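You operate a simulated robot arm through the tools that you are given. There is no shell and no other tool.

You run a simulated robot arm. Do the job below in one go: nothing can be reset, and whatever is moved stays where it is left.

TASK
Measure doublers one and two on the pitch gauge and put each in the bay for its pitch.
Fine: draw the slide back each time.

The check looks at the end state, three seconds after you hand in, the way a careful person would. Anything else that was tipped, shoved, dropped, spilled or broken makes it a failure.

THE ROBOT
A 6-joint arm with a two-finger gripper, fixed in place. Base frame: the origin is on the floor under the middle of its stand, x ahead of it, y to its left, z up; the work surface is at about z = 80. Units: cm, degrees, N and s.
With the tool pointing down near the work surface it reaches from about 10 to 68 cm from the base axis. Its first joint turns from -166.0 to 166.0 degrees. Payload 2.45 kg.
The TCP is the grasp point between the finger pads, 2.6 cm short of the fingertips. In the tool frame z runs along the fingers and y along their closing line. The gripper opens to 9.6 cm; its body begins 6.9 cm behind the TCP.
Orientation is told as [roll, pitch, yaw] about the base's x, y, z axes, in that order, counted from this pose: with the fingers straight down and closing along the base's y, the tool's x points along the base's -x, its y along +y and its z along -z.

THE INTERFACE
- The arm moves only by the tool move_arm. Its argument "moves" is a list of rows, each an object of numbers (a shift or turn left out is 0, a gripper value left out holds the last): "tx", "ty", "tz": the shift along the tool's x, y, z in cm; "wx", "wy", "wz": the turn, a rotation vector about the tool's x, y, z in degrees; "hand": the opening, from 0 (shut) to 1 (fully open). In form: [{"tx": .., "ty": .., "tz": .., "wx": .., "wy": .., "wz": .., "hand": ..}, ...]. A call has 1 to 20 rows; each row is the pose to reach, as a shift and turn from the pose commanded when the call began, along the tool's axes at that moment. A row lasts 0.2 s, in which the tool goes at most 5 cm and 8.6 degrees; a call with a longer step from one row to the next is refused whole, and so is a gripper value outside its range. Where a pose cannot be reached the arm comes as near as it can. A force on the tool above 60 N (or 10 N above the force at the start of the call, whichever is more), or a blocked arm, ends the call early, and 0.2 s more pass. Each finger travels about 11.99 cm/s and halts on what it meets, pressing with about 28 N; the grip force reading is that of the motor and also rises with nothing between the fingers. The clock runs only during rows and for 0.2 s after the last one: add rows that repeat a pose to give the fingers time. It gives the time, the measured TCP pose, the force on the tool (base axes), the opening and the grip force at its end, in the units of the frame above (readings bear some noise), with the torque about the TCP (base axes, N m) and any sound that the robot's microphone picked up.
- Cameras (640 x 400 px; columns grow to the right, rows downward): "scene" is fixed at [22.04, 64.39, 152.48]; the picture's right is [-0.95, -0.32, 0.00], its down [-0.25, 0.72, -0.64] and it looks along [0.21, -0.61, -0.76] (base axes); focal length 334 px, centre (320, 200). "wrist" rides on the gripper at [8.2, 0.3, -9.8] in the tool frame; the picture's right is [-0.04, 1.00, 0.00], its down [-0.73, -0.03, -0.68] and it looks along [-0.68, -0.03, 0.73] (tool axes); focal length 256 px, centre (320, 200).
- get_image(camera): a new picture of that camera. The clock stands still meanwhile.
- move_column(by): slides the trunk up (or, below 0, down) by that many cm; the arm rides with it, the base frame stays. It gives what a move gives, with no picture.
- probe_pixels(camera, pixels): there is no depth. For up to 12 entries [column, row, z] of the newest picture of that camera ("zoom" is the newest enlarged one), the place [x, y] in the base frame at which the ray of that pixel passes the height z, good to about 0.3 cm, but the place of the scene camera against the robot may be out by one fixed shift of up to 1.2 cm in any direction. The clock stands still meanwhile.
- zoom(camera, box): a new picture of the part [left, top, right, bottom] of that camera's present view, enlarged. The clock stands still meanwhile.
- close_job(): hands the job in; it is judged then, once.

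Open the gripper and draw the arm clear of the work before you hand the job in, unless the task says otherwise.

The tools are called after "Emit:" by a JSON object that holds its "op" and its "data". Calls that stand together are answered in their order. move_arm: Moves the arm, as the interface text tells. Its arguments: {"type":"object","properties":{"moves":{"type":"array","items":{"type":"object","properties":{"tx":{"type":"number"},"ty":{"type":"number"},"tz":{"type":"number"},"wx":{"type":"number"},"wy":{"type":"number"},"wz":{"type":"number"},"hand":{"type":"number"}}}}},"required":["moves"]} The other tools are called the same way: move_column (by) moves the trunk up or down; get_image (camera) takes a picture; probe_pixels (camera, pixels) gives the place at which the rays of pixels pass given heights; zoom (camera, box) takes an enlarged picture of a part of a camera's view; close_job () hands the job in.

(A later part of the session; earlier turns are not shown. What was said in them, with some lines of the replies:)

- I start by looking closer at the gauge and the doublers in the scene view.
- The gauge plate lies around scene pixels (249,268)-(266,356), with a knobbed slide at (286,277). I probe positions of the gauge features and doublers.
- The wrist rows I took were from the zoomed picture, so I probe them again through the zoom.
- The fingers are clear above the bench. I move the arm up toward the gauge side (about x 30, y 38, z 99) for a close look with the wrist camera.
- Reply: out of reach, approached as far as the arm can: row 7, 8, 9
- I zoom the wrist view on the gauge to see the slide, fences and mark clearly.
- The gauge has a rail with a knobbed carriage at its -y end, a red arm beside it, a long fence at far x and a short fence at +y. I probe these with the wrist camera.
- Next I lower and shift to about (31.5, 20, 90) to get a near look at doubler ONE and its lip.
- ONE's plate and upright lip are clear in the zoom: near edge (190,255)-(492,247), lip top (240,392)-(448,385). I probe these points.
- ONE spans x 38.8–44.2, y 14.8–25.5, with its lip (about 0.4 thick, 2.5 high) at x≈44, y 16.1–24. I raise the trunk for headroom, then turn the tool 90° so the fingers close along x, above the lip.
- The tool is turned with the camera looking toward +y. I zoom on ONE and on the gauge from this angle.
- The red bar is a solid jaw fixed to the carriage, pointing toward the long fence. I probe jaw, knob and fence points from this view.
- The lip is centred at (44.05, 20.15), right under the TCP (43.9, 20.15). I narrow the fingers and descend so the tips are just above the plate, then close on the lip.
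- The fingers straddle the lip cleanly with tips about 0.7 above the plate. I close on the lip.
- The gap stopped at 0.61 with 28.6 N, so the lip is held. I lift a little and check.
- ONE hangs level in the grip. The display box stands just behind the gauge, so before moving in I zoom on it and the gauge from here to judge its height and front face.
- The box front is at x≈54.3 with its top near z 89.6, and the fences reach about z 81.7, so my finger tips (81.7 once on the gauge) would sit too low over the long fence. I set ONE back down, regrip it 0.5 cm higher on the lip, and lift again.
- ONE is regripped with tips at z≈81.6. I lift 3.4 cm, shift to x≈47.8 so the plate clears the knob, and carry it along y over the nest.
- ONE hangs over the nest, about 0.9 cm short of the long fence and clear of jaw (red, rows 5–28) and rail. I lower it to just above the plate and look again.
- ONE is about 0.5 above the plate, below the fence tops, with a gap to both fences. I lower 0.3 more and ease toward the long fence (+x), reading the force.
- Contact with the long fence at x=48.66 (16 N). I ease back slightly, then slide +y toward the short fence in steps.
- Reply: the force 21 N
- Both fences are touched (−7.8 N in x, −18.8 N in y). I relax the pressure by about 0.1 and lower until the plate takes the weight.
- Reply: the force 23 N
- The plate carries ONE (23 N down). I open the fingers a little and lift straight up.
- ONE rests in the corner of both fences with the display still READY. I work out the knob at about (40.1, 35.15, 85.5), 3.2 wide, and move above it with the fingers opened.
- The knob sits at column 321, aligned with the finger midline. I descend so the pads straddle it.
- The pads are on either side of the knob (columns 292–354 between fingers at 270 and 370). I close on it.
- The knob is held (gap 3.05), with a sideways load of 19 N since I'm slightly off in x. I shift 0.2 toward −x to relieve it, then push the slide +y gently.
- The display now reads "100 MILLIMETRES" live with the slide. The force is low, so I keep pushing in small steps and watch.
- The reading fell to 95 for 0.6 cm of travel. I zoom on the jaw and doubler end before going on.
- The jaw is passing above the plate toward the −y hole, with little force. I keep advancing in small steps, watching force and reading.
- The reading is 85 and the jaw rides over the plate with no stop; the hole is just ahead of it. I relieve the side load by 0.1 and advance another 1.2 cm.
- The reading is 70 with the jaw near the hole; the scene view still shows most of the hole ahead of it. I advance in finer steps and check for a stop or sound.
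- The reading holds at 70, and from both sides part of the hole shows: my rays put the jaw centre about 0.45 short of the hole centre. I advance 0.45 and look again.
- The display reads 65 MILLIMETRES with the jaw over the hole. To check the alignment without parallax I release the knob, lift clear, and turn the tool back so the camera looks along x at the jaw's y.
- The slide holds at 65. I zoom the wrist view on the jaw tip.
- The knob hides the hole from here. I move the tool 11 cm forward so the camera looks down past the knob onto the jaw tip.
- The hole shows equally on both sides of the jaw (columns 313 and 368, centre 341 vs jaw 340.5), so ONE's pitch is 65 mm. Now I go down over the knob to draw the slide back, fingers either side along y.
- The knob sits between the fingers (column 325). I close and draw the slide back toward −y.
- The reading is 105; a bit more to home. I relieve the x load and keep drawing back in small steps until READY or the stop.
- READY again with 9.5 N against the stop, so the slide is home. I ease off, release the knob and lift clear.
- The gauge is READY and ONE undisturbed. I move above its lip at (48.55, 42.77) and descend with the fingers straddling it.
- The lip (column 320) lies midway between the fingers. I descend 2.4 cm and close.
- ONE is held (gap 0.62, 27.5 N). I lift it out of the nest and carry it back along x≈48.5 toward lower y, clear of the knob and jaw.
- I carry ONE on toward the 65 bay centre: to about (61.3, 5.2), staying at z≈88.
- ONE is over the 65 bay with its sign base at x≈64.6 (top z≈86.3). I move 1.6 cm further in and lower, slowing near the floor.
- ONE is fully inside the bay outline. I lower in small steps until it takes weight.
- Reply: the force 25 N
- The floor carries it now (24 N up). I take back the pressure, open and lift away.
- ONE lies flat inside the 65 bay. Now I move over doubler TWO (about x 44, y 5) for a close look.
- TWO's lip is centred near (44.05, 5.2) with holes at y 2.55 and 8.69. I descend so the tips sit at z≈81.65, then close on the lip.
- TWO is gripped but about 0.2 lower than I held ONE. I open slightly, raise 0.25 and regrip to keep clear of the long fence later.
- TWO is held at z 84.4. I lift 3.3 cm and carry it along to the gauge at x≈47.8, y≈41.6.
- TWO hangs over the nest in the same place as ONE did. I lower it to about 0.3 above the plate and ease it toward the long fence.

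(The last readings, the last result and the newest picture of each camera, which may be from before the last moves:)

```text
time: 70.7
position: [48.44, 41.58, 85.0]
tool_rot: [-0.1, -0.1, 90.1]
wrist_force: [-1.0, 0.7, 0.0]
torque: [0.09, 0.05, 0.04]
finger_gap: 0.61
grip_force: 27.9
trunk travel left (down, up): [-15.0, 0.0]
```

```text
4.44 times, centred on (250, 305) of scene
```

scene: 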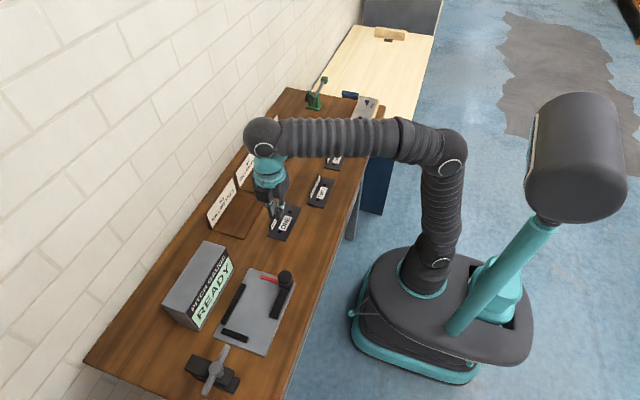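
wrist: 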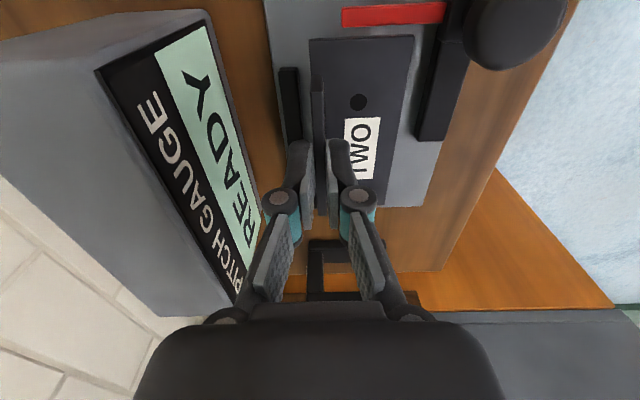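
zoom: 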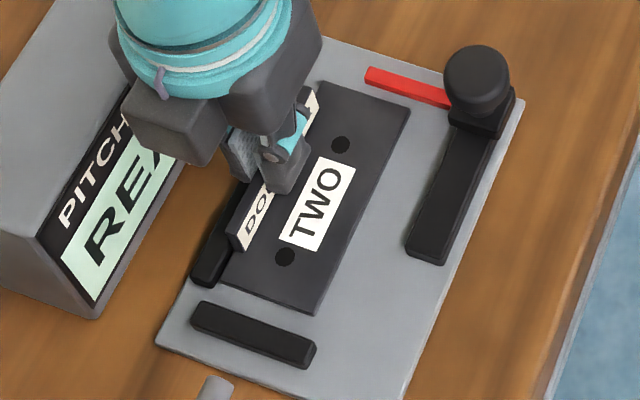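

Fz went to 0, so the plate already carries TWO lightly. I push a little more toward +x, then +y to the short fence.

Emit:
{"op": "move_arm", "data": {"moves": [{"tz": -0.1, "ty": -0.15}, {"tz": -0.1, "ty": -0.3}, {"tz": -0.1, "ty": -0.3}]}}

Emit:
{"op": "move_arm", "data": {"moves": [{"ty": 0.1}, {"ty": 0.1, "tx": -0.4}, {"ty": 0.1, "tx": -0.8}, {"ty": 0.1, "tx": -1.0}, {"ty": 0.1, "tx": -1.0}]}}

Emit:
{"op": "move_arm", "data": {"moves": [{"tx": -0.2}, {"tx": -0.35}, {"tx": -0.35}]}}

Emit:
{"op": "zoom", "data": {"camera": "scene", "box": [190, 260, 310, 350]}}

```text
time: 71.5
position: [48.64, 41.61, 85.16]
tool_rot: [0.2, 0.0, 90.0]
wrist_force: [-15.5, 0.0, -6.5]
torque: [-0.09, 0.55, 0.0]
finger_gap: 0.6
grip_force: 28.4
trunk travel left (down, up): [-15.0, 0.0]
```

```text
time: 72.7
position: [48.7, 42.66, 85.29]
tool_rot: [0.0, 0.0, 89.9]
wrist_force: [-11.6, -4.6, -1.7]
torque: [-0.16, 0.39, 0.03]
finger_gap: 0.61
grip_force: 28.3
trunk travel left (down, up): [-15.0, 0.0]
```

```text
time: 73.5
position: [48.69, 42.77, 85.31]
tool_rot: [0.1, 0.1, 89.9]
wrist_force: [-20.4, -18.4, -7.6]
torque: [-0.6, 0.6, 0.11]
finger_gap: 0.61
grip_force: 28.2
trunk travel left (down, up): [-15.0, 0.0]
```

```text
4.44 times, centred on (250, 305) of scene
```

zoom: 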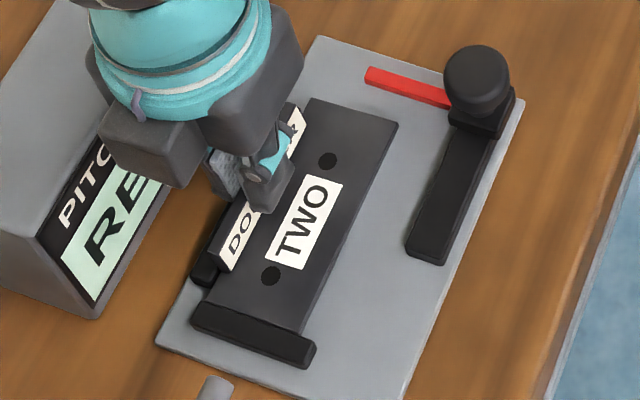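

Both fences are in contact (−20 N, −18 N). I relax 0.15 each way and lower until the plate carries TWO.

Emit:
{"op": "move_arm", "data": {"moves": [{"tx": 0.12, "ty": 0.15}, {"tx": 0.12, "ty": 0.15, "tz": 0.15}, {"tx": 0.12, "ty": 0.15, "tz": 0.3}, {"tx": 0.12, "ty": 0.15, "tz": 0.3}]}}

Emit:
{"op": "move_arm", "data": {"moves": [{"tz": 0.1}, {"tz": 0.2}, {"tz": 0.2}]}}

```text
time: 74.5
position: [48.56, 42.75, 84.99]
tool_rot: [-0.3, -0.2, 90.0]
wrist_force: [0.4, 4.0, 18.8]
torque: [0.11, 0.0, 0.01]
finger_gap: 0.61
grip_force: 27.9
trunk travel left (down, up): [-15.0, 0.0]
```

```text
time: 75.2
position: [48.59, 42.75, 84.85]
tool_rot: [-0.1, -0.1, 90.1]
wrist_force: [0.4, 3.1, 23.8]
torque: [0.16, 0.0, 0.02]
finger_gap: 0.59
grip_force: 28.1
trunk travel left (down, up): [-15.0, 0.0]
```

TWO sits on the plate (24 N). I take back the pressure, open slightly, lift and check.

Emit:
{"op": "move_arm", "data": {"moves": [{"tz": -0.15}, {"tz": -0.15, "hand": 0.2}, {"tz": -0.15, "hand": 0.2}, {"tz": -0.7, "hand": 0.2}, {"tz": -1.6, "hand": 0.2}, {"tz": -2.3, "hand": 0.2}, {"tz": -2.3, "hand": 0.2}]}}

Emit:
{"op": "move_arm", "data": {"moves": [{"ty": 1.7, "tx": 1.5, "tz": -0.4}, {"ty": 3.4, "tx": 3.0, "tz": -2}, {"ty": 5.1, "tx": 4.6, "tz": -4}, {"ty": 6.8, "tx": 6.1, "tz": -5.2, "hand": 0.55}, {"ty": 8.6, "tx": 7.4, "tz": -5.2, "hand": 0.55}, {"ty": 8.6, "tx": 7.4, "tz": -5.2, "hand": 0.55}]}}

Emit:
{"op": "get_image", "data": {"camera": "wrist"}}

Emit:
{"op": "zoom", "data": {"camera": "scene", "box": [150, 230, 310, 350]}}

```text
time: 76.8
position: [48.59, 42.77, 86.94]
tool_rot: [0.0, 0.1, 90.0]
wrist_force: [0.0, 0.1, 1.2]
torque: [0.0, 0.03, -0.03]
finger_gap: 1.92
grip_force: 0.0
trunk travel left (down, up): [-15.0, 0.0]
```

```text
time: 78.2
position: [40.02, 35.38, 92.1]
tool_rot: [0.0, 0.1, 90.0]
wrist_force: [0.4, -0.5, 0.1]
torque: [-0.03, 0.01, -0.01]
finger_gap: 5.27
grip_force: 0.0
trunk travel left (down, up): [-15.0, 0.0]
```

```text
taken
```

wrist: 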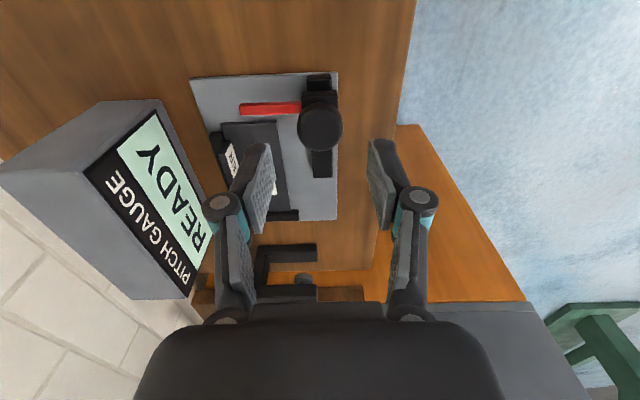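

```text
3.33 times, centred on (230, 290) of scene
```

zoom: 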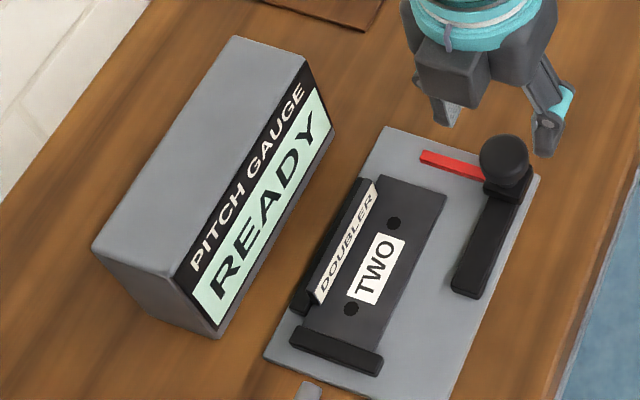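

TWO is seated in the corner and the gauge shows READY. I descend on the knob as before, grip it and push the slide +y.

Emit:
{"op": "move_arm", "data": {"moves": [{"ty": 0.1, "tz": 2}, {"ty": 0.1, "tz": 4}, {"ty": 0.1, "tz": 5.2}, {"ty": 0.1, "tz": 5.7}, {"ty": 0.1, "tz": 5.7}, {"ty": 0.1, "tz": 5.7, "hand": 0.36}, {"ty": 0.1, "tz": 5.7, "hand": 0.26}, {"ty": 0.1, "tz": 5.7, "hand": 0.26}]}}

Emit:
{"op": "get_image", "data": {"camera": "wrist"}}

```text
time: 80.0
position: [40.02, 35.39, 86.53]
tool_rot: [0.0, -0.1, 89.9]
wrist_force: [8.9, 2.2, 3.8]
torque: [0.1, -0.14, 0.02]
finger_gap: 3.02
grip_force: 44.4
trunk travel left (down, up): [-15.0, 0.0]
```

```text
taken
```

wrist: 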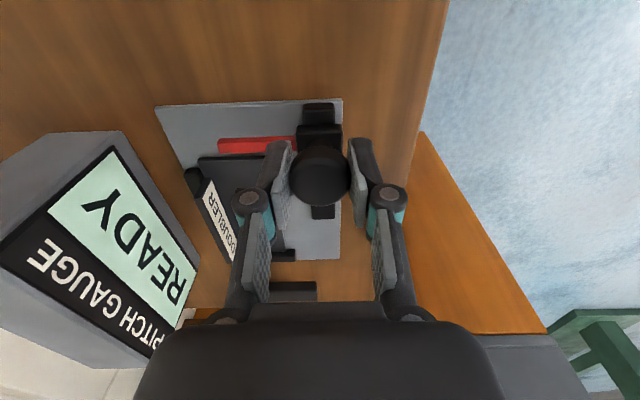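

The knob is gripped with a small load. I push the slide 3.4 cm toward +y in gentle steps.

Emit:
{"op": "move_arm", "data": {"moves": [{"ty": -0.05, "tx": -0.4}, {"ty": -0.05, "tx": -0.8}, {"ty": -0.05, "tx": -1.2}, {"ty": -0.05, "tx": -1.6}, {"ty": -0.05, "tx": -2.0}, {"ty": -0.05, "tx": -2.4}, {"ty": -0.05, "tx": -2.8}, {"ty": -0.05, "tx": -3.2}, {"ty": -0.05, "tx": -3.4}, {"ty": -0.05, "tx": -3.4}]}}

Emit:
{"op": "zoom", "data": {"camera": "scene", "box": [150, 230, 310, 350]}}

Emit:
{"op": "zoom", "data": {"camera": "wrist", "box": [170, 80, 330, 200]}}

```text
time: 82.2
position: [39.96, 38.89, 86.53]
tool_rot: [0.0, 0.1, 89.9]
wrist_force: [7.1, 0.4, 1.7]
torque: [0.08, -0.06, -0.06]
finger_gap: 2.99
grip_force: 45.1
trunk travel left (down, up): [-15.0, 0.0]
```

```text
3.33 times, centred on (230, 290) of scene
```

zoom: 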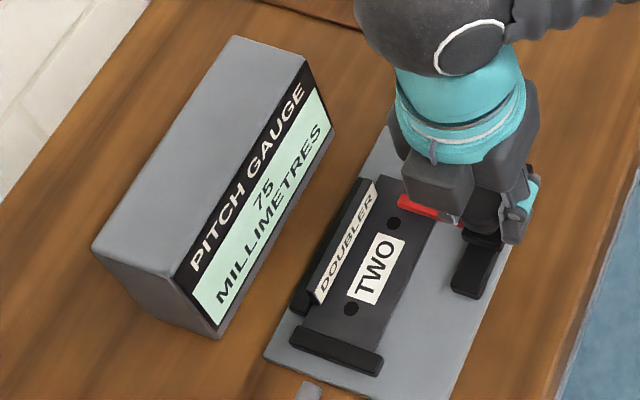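

```text
3.33 times, centred on (250, 140) of wrist
```

zoom: 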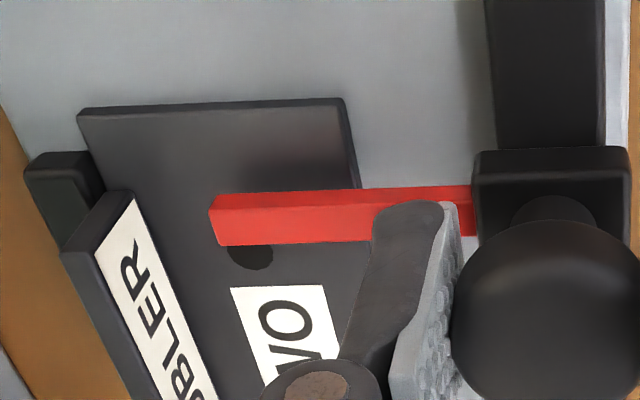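

The reading is 75 with the hole still just ahead of the jaw. I advance another 1.3 cm.

Emit:
{"op": "move_arm", "data": {"moves": [{"tx": -0.3, "ty": -0.05}, {"tx": -0.6, "ty": -0.05}, {"tx": -0.9, "ty": -0.05}, {"tx": -1.2, "ty": -0.05}, {"tx": -1.3, "ty": -0.05}, {"tx": -1.3, "ty": -0.05}]}}

Emit:
{"op": "zoom", "data": {"camera": "scene", "box": [150, 230, 310, 350]}}

Emit:
{"op": "zoom", "data": {"camera": "wrist", "box": [170, 80, 330, 200]}}

Emit:
{"op": "zoom", "data": {"camera": "scene", "box": [235, 275, 285, 315]}}

```text
time: 83.7
position: [39.96, 40.24, 86.43]
tool_rot: [0.0, 0.1, 90.0]
wrist_force: [1.8, -0.9, -12.1]
torque: [0.08, -0.02, 0.02]
finger_gap: 3.02
grip_force: 44.9
trunk travel left (down, up): [-15.0, 0.0]
```

```text
3.33 times, centred on (230, 290) of scene
```

zoom: 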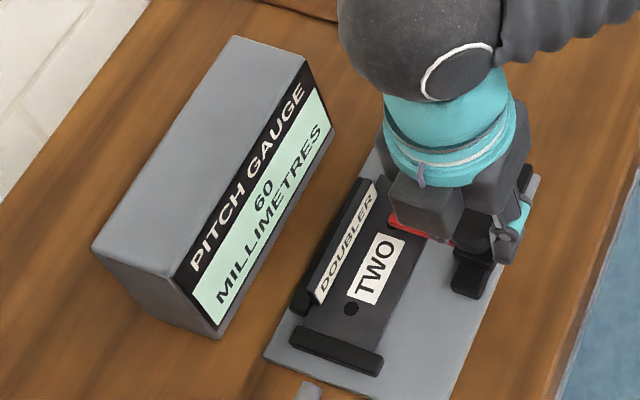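

```text
3.33 times, centred on (250, 140) of wrist
```

zoom: 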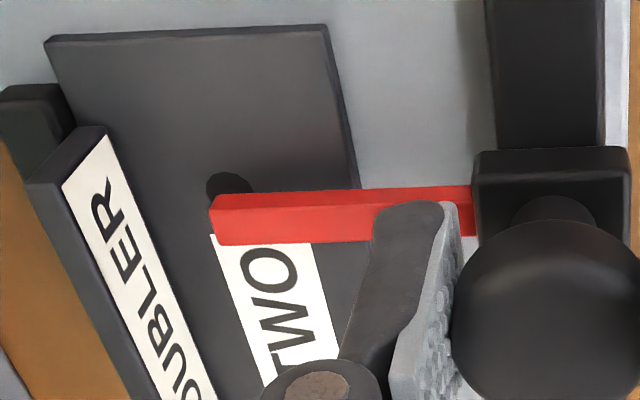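

```text
10.00 times, centred on (260, 295) of scene
```

zoom: 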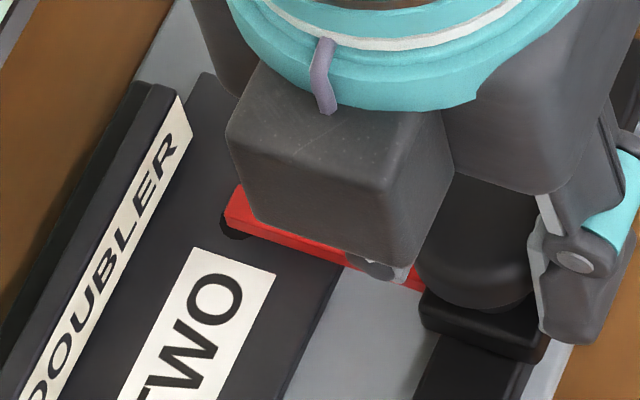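

The display reads 60 MILLIMETRES with the jaw over TWO's hole. I release the knob, lift, turn back and look straight along x to confirm the alignment.

Emit:
{"op": "move_arm", "data": {"moves": [{"hand": 0.55}, {"hand": 0.55}, {"tz": -1.5}, {"tz": -3.5}, {"tz": -5.7}, {"tz": -5.7}]}}

Emit:
{"op": "move_arm", "data": {"moves": [{"wz": 8.2}, {"wz": 16.4}, {"wz": 24.6}, {"wz": 32.8}, {"wz": 41}, {"wz": 49.2}, {"ty": -0.5, "wz": 57.4}, {"ty": -1, "wz": 65.6}, {"ty": -1.5, "wz": 73.8}, {"ty": -2, "wz": 82}, {"ty": -2.7, "wz": 90}, {"ty": -2.7, "wz": 90}]}}

Emit:
{"op": "get_image", "data": {"camera": "wrist"}}

Emit:
{"op": "zoom", "data": {"camera": "wrist", "box": [270, 90, 370, 160]}}

```text
time: 85.0
position: [40.1, 40.02, 92.15]
tool_rot: [0.0, 0.0, 90.1]
wrist_force: [-0.1, -0.4, 0.0]
torque: [-0.02, 0.0, 0.0]
finger_gap: 5.28
grip_force: 0.1
trunk travel left (down, up): [-15.0, 0.0]
```

```text
time: 87.7
position: [42.7, 40.11, 92.04]
tool_rot: [0.0, 0.1, -0.2]
wrist_force: [-0.1, 0.1, -0.4]
torque: [-0.02, 0.0, -0.01]
finger_gap: 5.28
grip_force: 0.0
trunk travel left (down, up): [-15.0, 0.0]
```

```text
taken
```

wrist: 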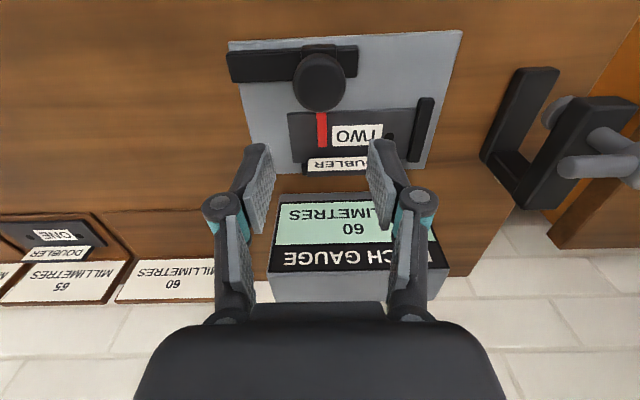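

```text
5.71 times, centred on (320, 125) of wrist
```

zoom: 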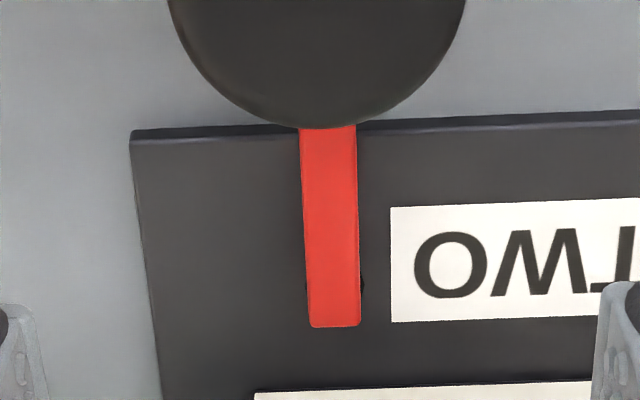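

The hole edges peek evenly either side of the jaw (306 and 362 about its centre 334), so TWO's pitch is 60 mm. I go down on the knob and draw the slide back.

Emit:
{"op": "move_arm", "data": {"moves": [{"tx": 1.5, "tz": 0.5}, {"tx": 2.8, "tz": 1.2}, {"tx": 2.8, "tz": 3}, {"tx": 2.8, "tz": 4.8}, {"tx": 2.8, "tz": 5.6}, {"tx": 2.8, "tz": 5.6}]}}

Emit:
{"op": "get_image", "data": {"camera": "wrist"}}

```text
time: 89.0
position: [40.01, 40.05, 86.61]
tool_rot: [0.0, 0.0, -0.1]
wrist_force: [-0.1, 0.5, -0.5]
torque: [-0.03, 0.02, 0.01]
finger_gap: 5.25
grip_force: 0.0
trunk travel left (down, up): [-15.0, 0.0]
```

```text
taken
```

wrist: 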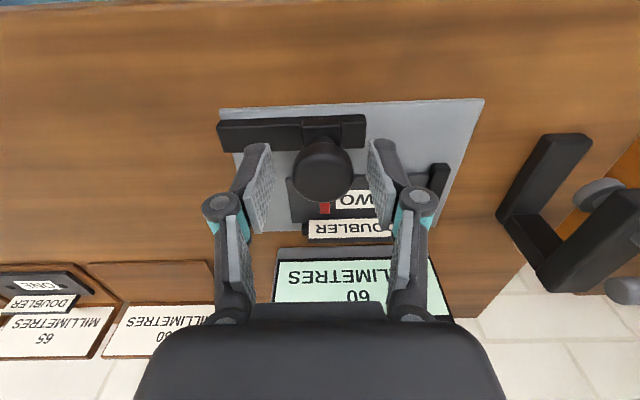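

The knob is centred between the fingers. I close on it and draw it back toward −y.

Emit:
{"op": "move_arm", "data": {"moves": [{"hand": 0.36}, {"hand": 0.26}, {"hand": 0.26}, {"ty": -0.5, "tx": 0.1}, {"ty": -1.1, "tx": 0.1}, {"ty": -1.7, "tx": 0.1}, {"ty": -2.3, "tx": 0.1}, {"ty": -2.9, "tx": 0.1}, {"ty": -3.5, "tx": 0.1}, {"ty": -4.0, "tx": 0.1}, {"ty": -4.0, "tx": 0.1}]}}

Emit:
{"op": "move_arm", "data": {"moves": [{"ty": -0.25}, {"ty": -0.5}, {"ty": -0.6}, {"ty": -0.6}]}}

Emit:
{"op": "zoom", "data": {"camera": "scene", "box": [150, 230, 310, 350]}}

```text
time: 91.5
position: [39.96, 36.02, 86.58]
tool_rot: [0.2, 0.0, 0.0]
wrist_force: [19.3, -0.1, 21.8]
torque: [-0.03, -0.41, -0.04]
finger_gap: 3.04
grip_force: 44.9
trunk travel left (down, up): [-15.0, 0.0]
```

```text
time: 92.5
position: [39.99, 35.45, 86.54]
tool_rot: [0.2, -0.1, 0.0]
wrist_force: [26.6, 5.7, 25.3]
torque: [0.13, -0.49, -0.01]
finger_gap: 3.01
grip_force: 45.2
trunk travel left (down, up): [-15.0, 0.0]
```

```text
3.33 times, centred on (230, 290) of scene
```

zoom: 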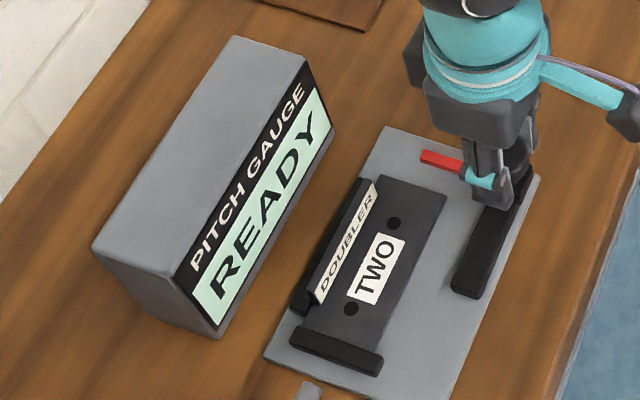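

READY again at the home stop. I relieve the side load, nudge once more toward the stop, then release and lift.

Emit:
{"op": "move_arm", "data": {"moves": [{"tx": -0.15, "tz": -0.1}, {"tx": -0.15, "tz": -0.1, "ty": -0.1}, {"tx": -0.15, "tz": -0.1, "ty": -0.1}]}}

Emit:
{"op": "move_arm", "data": {"moves": [{"ty": 0.15}, {"ty": 0.15, "hand": 0.55}, {"ty": 0.15, "hand": 0.55}, {"ty": 0.15, "tz": -1.5, "hand": 0.55}, {"ty": 0.15, "tz": -3.5, "hand": 0.55}, {"ty": 0.15, "tz": -5.8, "hand": 0.55}, {"ty": 0.15, "tz": -5.8, "hand": 0.55}]}}

Emit:
{"op": "zoom", "data": {"camera": "scene", "box": [150, 230, 310, 350]}}

```text
time: 93.2
position: [39.86, 35.5, 86.52]
tool_rot: [-0.1, 0.1, 0.1]
wrist_force: [7.2, 6.7, 5.2]
torque: [0.15, -0.25, 0.09]
finger_gap: 3.03
grip_force: 44.7
trunk travel left (down, up): [-15.0, 0.0]
```

```text
time: 94.8
position: [40.13, 35.46, 92.63]
tool_rot: [-0.1, 0.0, 0.0]
wrist_force: [0.9, -0.4, -0.7]
torque: [-0.02, 0.0, 0.02]
finger_gap: 5.27
grip_force: 0.2
trunk travel left (down, up): [-15.0, 0.0]
```

```text
3.33 times, centred on (230, 290) of scene
```

zoom: 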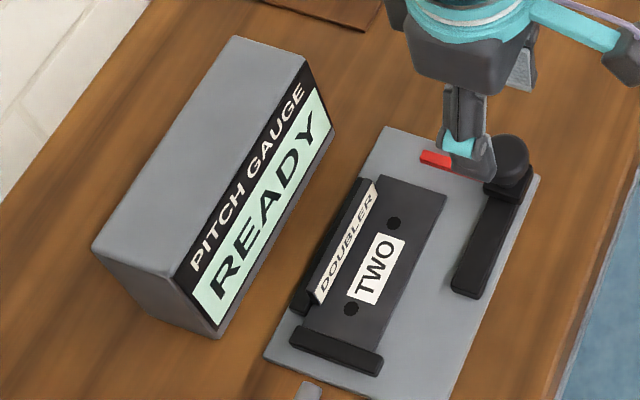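

The slide is home and READY shows. I turn the tool to yaw 90 again and move above TWO's lip.

Emit:
{"op": "move_arm", "data": {"moves": [{"ty": 0.5, "wz": -8.2}, {"ty": 1, "wz": -16.4}, {"ty": 1.5, "wz": -24.6}, {"ty": 2, "wz": -32.8}, {"ty": 2.5, "wz": -41}, {"ty": 3, "wz": -49.2}, {"ty": 3.5, "wz": -57.4}, {"ty": 4, "wz": -65.6}, {"ty": 4.4, "tx": -1, "wz": -73.8}, {"ty": 4.4, "tx": -2, "wz": -82}, {"ty": 4.4, "tx": -2.6, "wz": -90}, {"ty": 4.4, "tx": -2.6, "wz": -90, "hand": 0.3}]}}

Emit:
{"op": "move_arm", "data": {"moves": [{"ty": -1.5, "tx": -0.8, "tz": 1.2}, {"ty": -3, "tx": -1.5, "tz": 2.6}, {"ty": -4.5, "tx": -2.2, "tz": 4.2}, {"ty": -5.8, "tx": -2.9, "tz": 5.3, "hand": 0.24}, {"ty": -5.8, "tx": -2.9, "tz": 5.3, "hand": 0.24}, {"ty": -5.8, "tx": -2.9, "tz": 5.3, "hand": 0.24}]}}

Emit:
{"op": "get_image", "data": {"camera": "wrist"}}

```text
time: 97.5
position: [42.65, 40.0, 92.57]
tool_rot: [0.0, 0.0, 90.1]
wrist_force: [-0.4, -0.7, -0.6]
torque: [-0.02, 0.04, -0.03]
finger_gap: 2.89
grip_force: 0.1
trunk travel left (down, up): [-15.0, 0.0]
```

```text
time: 98.8
position: [48.46, 42.89, 87.19]
tool_rot: [0.0, -0.1, 90.0]
wrist_force: [0.4, -0.3, 0.8]
torque: [-0.04, 0.04, 0.01]
finger_gap: 2.3
grip_force: 0.0
trunk travel left (down, up): [-15.0, 0.0]
```

```text
taken
```

wrist: 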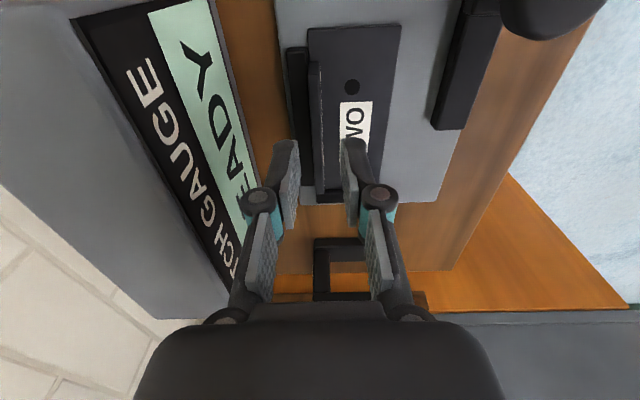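

The lip lies at column 316, so I shift 0.15 toward +x, descend 2.35 and close.

Emit:
{"op": "move_arm", "data": {"moves": [{"ty": -0.15, "tz": 0.8}, {"ty": -0.15, "tz": 1.8}, {"ty": -0.15, "tz": 2.35}, {"ty": -0.15, "tz": 2.35}, {"ty": -0.15, "tz": 2.35, "hand": 0.1}, {"ty": -0.15, "tz": 2.35, "hand": 0}, {"ty": -0.15, "tz": 2.35, "hand": 0}, {"ty": -0.15, "tz": 2.35, "hand": 0}]}}

```text
time: 100.7
position: [48.64, 42.93, 84.83]
tool_rot: [0.0, -0.1, 90.1]
wrist_force: [-0.1, -0.3, 0.9]
torque: [0.09, -0.02, 0.02]
finger_gap: 0.59
grip_force: 27.9
trunk travel left (down, up): [-15.0, 0.0]
```

TWO is held. I lift it out of the nest and carry it back along x≈48.6, then in toward the 60 bay centre (61, 19.9).

Emit:
{"op": "move_arm", "data": {"moves": [{"tz": -0.8, "tx": 0.1, "ty": 0.1}, {"tz": -1.6, "tx": 0.1, "ty": 0.1}, {"tz": -2.4, "tx": 0.1, "ty": 0.1}, {"tz": -2.4, "tx": 2}, {"tz": -2.4, "tx": 4.5}, {"tz": -2.4, "tx": 7.5}, {"tz": -2.6, "tx": 10.5}, {"tz": -2.8, "tx": 13.5}, {"tz": -2.8, "tx": 16.5}, {"tz": -2.8, "tx": 19, "ty": -1.5}, {"tz": -2.8, "tx": 21, "ty": -3.5}, {"tz": -2.8, "tx": 22.5, "ty": -6}, {"tz": -2.8, "tx": 23, "ty": -8.5}, {"tz": -2.8, "tx": 23, "ty": -10.5}, {"tz": -2.8, "tx": 23, "ty": -10.5}]}}

Emit:
{"op": "get_image", "data": {"camera": "wrist"}}

Emit:
{"op": "zoom", "data": {"camera": "scene", "box": [190, 140, 330, 260]}}

```text
time: 103.8
position: [58.98, 19.84, 87.61]
tool_rot: [-0.1, 0.0, 89.9]
wrist_force: [0.8, 0.1, -3.6]
torque: [-0.03, -0.05, 0.03]
finger_gap: 0.6
grip_force: 27.4
trunk travel left (down, up): [-15.0, 0.0]
```

```text
taken
```

wrist: 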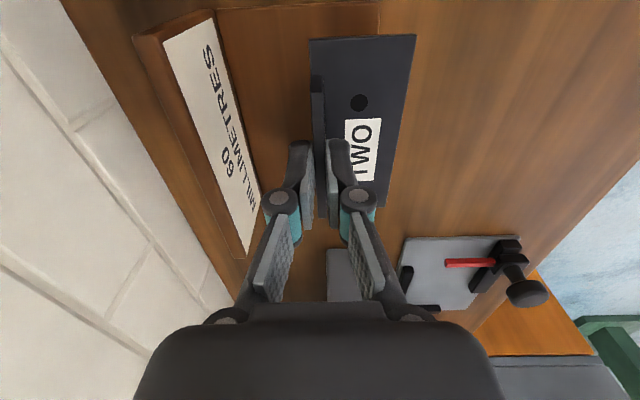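

```text
3.33 times, centred on (260, 200) of scene
```

zoom: 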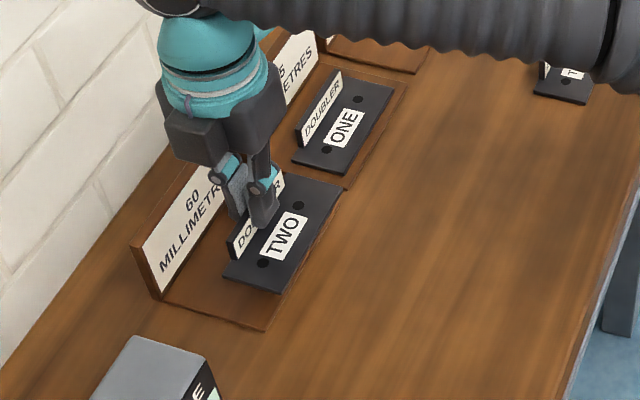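

TWO is above the 60 bay; the bay spans y≈13.3–26.8. I move 2 cm further in and 0.25 toward +y, then lower.

Emit:
{"op": "move_arm", "data": {"moves": [{"ty": -1, "tx": -0.2}, {"ty": -2.0, "tx": -0.25}, {"ty": -2.0, "tx": -0.25, "tz": 0.7}, {"ty": -2.0, "tx": -0.25, "tz": 1.5}, {"ty": -2.0, "tx": -0.25, "tz": 2.1}, {"ty": -2.0, "tx": -0.25, "tz": 2.1}]}}

Emit:
{"op": "get_image", "data": {"camera": "wrist"}}

Emit:
{"op": "zoom", "data": {"camera": "scene", "box": [190, 140, 330, 260]}}

```text
time: 105.2
position: [61.06, 20.13, 85.4]
tool_rot: [0.0, 0.0, 90.0]
wrist_force: [0.1, -0.3, -2.8]
torque: [-0.03, -0.04, -0.01]
finger_gap: 0.62
grip_force: 27.9
trunk travel left (down, up): [-15.0, 0.0]
```

```text
taken
```

wrist: 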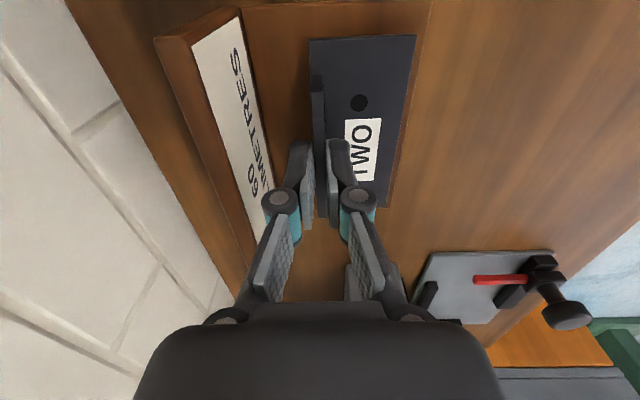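

```text
3.33 times, centred on (260, 200) of scene
```

zoom: 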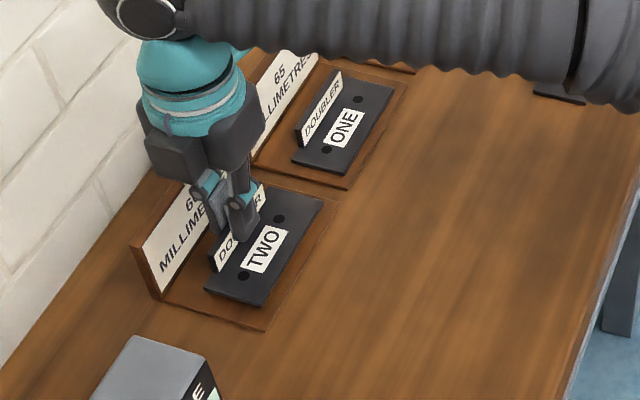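

TWO is fully within the bay outline. I lower it in small steps until the floor takes the weight.

Emit:
{"op": "move_arm", "data": {"moves": [{"tz": 0.25}, {"tz": 0.5}, {"tz": 0.6}, {"tz": 0.6}]}}

Emit:
{"op": "move_arm", "data": {"moves": [{"tz": 0.1}, {"tz": 0.2}, {"tz": 0.2}]}}

```text
time: 106.2
position: [61.02, 20.11, 84.82]
tool_rot: [0.1, 0.0, 90.0]
wrist_force: [0.7, -0.3, -2.8]
torque: [-0.01, -0.02, 0.0]
finger_gap: 0.56
grip_force: 28.8
trunk travel left (down, up): [-15.0, 0.0]
```

```text
time: 107.0
position: [61.02, 20.09, 84.65]
tool_rot: [0.0, 0.1, 90.0]
wrist_force: [1.1, 0.4, -1.9]
torque: [-0.05, 0.0, 0.03]
finger_gap: 0.62
grip_force: 28.0
trunk travel left (down, up): [-15.0, 0.0]
```

Still hanging (−1.9 N), so I go down a bit more.

Emit:
{"op": "move_arm", "data": {"moves": [{"tz": 0.1}, {"tz": 0.1}]}}

Emit:
{"op": "move_arm", "data": {"moves": [{"tz": 0.1}, {"tz": 0.15}, {"tz": 0.15}]}}

```text
time: 107.7
position: [60.92, 20.18, 84.64]
tool_rot: [0.0, 0.0, 89.9]
wrist_force: [1.4, 0.3, 1.2]
torque: [-0.07, -0.02, 0.09]
finger_gap: 0.61
grip_force: 28.1
trunk travel left (down, up): [-15.0, 0.0]
```

```text
time: 108.5
position: [60.88, 20.11, 84.83]
tool_rot: [-0.4, -0.1, 89.9]
wrist_force: [8.9, 1.9, 23.5]
torque: [-0.17, -0.25, 0.17]
finger_gap: 0.6
grip_force: 27.6
trunk travel left (down, up): [-15.0, 0.0]
```

The floor now carries TWO (23 N). I ease off, open slightly, and lift clear.

Emit:
{"op": "move_arm", "data": {"moves": [{"tz": -0.15}, {"tz": -0.15, "hand": 0.2}, {"tz": -0.15, "hand": 0.2}, {"tz": -0.9, "hand": 0.2}, {"tz": -1.9, "hand": 0.2}, {"tz": -2.9, "hand": 0.2}, {"tz": -2.9, "hand": 0.2}]}}

Emit:
{"op": "get_image", "data": {"camera": "wrist"}}

Emit:
{"op": "zoom", "data": {"camera": "scene", "box": [190, 140, 330, 260]}}

```text
time: 110.0
position: [61.04, 20.26, 87.35]
tool_rot: [-0.1, 0.1, 90.0]
wrist_force: [-0.1, 0.2, -1.0]
torque: [0.01, 0.01, 0.0]
finger_gap: 1.94
grip_force: 0.0
trunk travel left (down, up): [-15.0, 0.0]
```

```text
taken
```

wrist: 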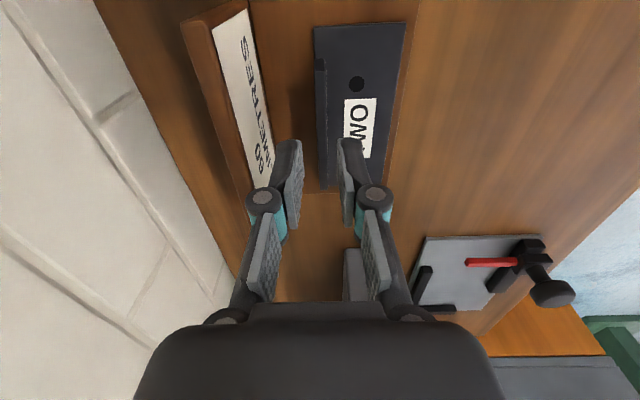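

```text
3.33 times, centred on (260, 200) of scene
```

zoom: 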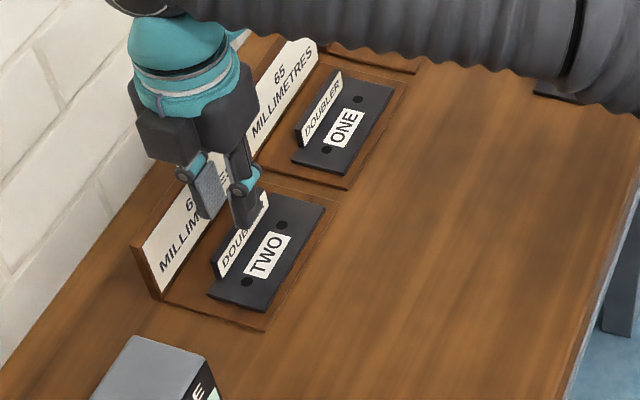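

TWO lies flat in the 60 bay. I draw the arm back and up, opening the gripper, and take a final look over everything.

Emit:
{"op": "move_arm", "data": {"moves": [{"ty": 1.5, "tz": -0.8}, {"ty": 4.5, "tz": -2.5}, {"ty": 8, "tz": -4.5}, {"ty": 12, "tz": -6.5}, {"ty": 16, "tz": -8.5, "hand": 0.5}, {"ty": 20, "tz": -9, "hand": 1}, {"ty": 24, "tz": -9, "hand": 1}, {"ty": 27, "tz": -9, "hand": 1}, {"ty": 27, "tz": -9, "hand": 1}]}}

Emit:
{"op": "get_image", "data": {"camera": "scene"}}

Emit:
{"op": "zoom", "data": {"camera": "scene", "box": [150, 100, 390, 260]}}

Emit:
{"op": "zoom", "data": {"camera": "scene", "box": [150, 230, 310, 350]}}

```text
time: 112.0
position: [34.12, 20.11, 96.39]
tool_rot: [0.0, -0.1, 89.8]
wrist_force: [-0.5, 0.9, 0.5]
torque: [0.03, 0.01, 0.0]
finger_gap: 9.59
grip_force: 0.1
trunk travel left (down, up): [-15.0, 0.0]
```

```text
taken
```

scene: 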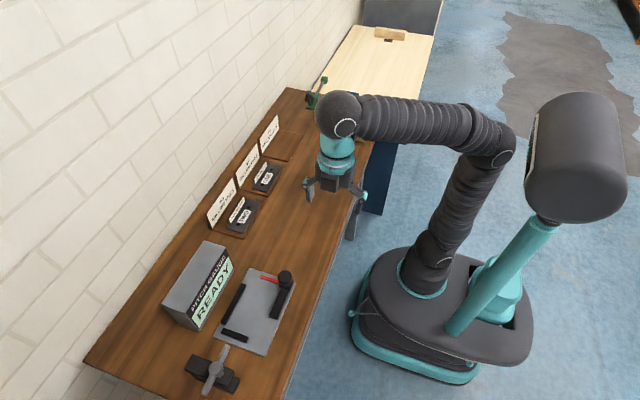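

```text
2.50 times, centred on (270, 180) of scene
```

zoom: 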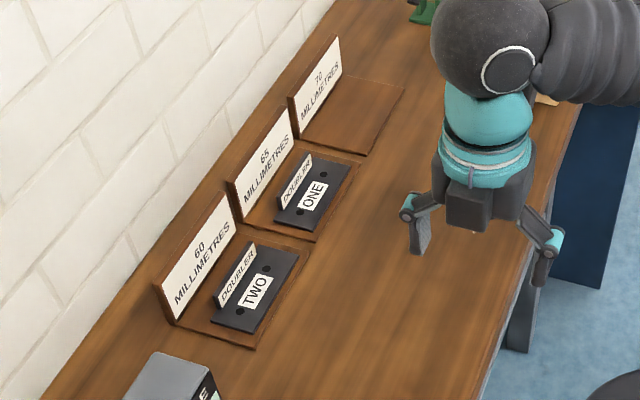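

```text
3.33 times, centred on (230, 290) of scene
```

zoom: 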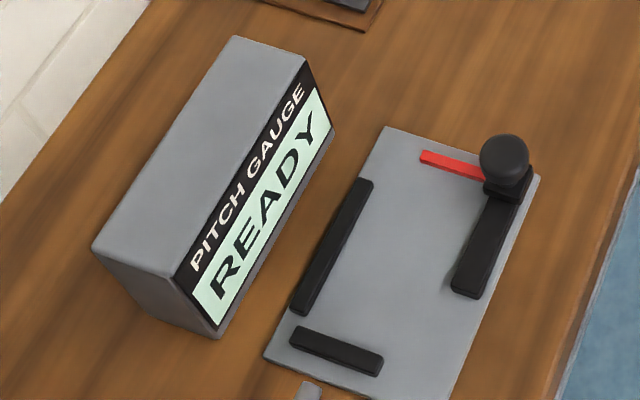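

ONE is in the 65 bay, TWO is in the 60 bay, and the slide is home with the gauge reading READY. The gripper is open and clear, so I hand the job in.

Emit:
{"op": "close_job", "data": {}}

```text
The job is handed in.
```

I measured both doublers on the pitch gauge and put each in the bay for its pitch:

| Doubler | Pitch read | Bay |
|---|---|---|
| ONE | 65 mm | 65 |
| TWO | 60 mm | 60 |

For each reading I checked from above that the gauge's red pointer was centred over the hole. After each one I drew the slide back to its stop and the display returned to READY.

Both doublers lie flat and fully inside their bays. I felt no unexpected contact and saw nothing else disturbed. In the last picture the arm hid doubler THREE, so I did not see it at the end. I never went near it. The gripper is open and the arm was clear of the work before I handed in.
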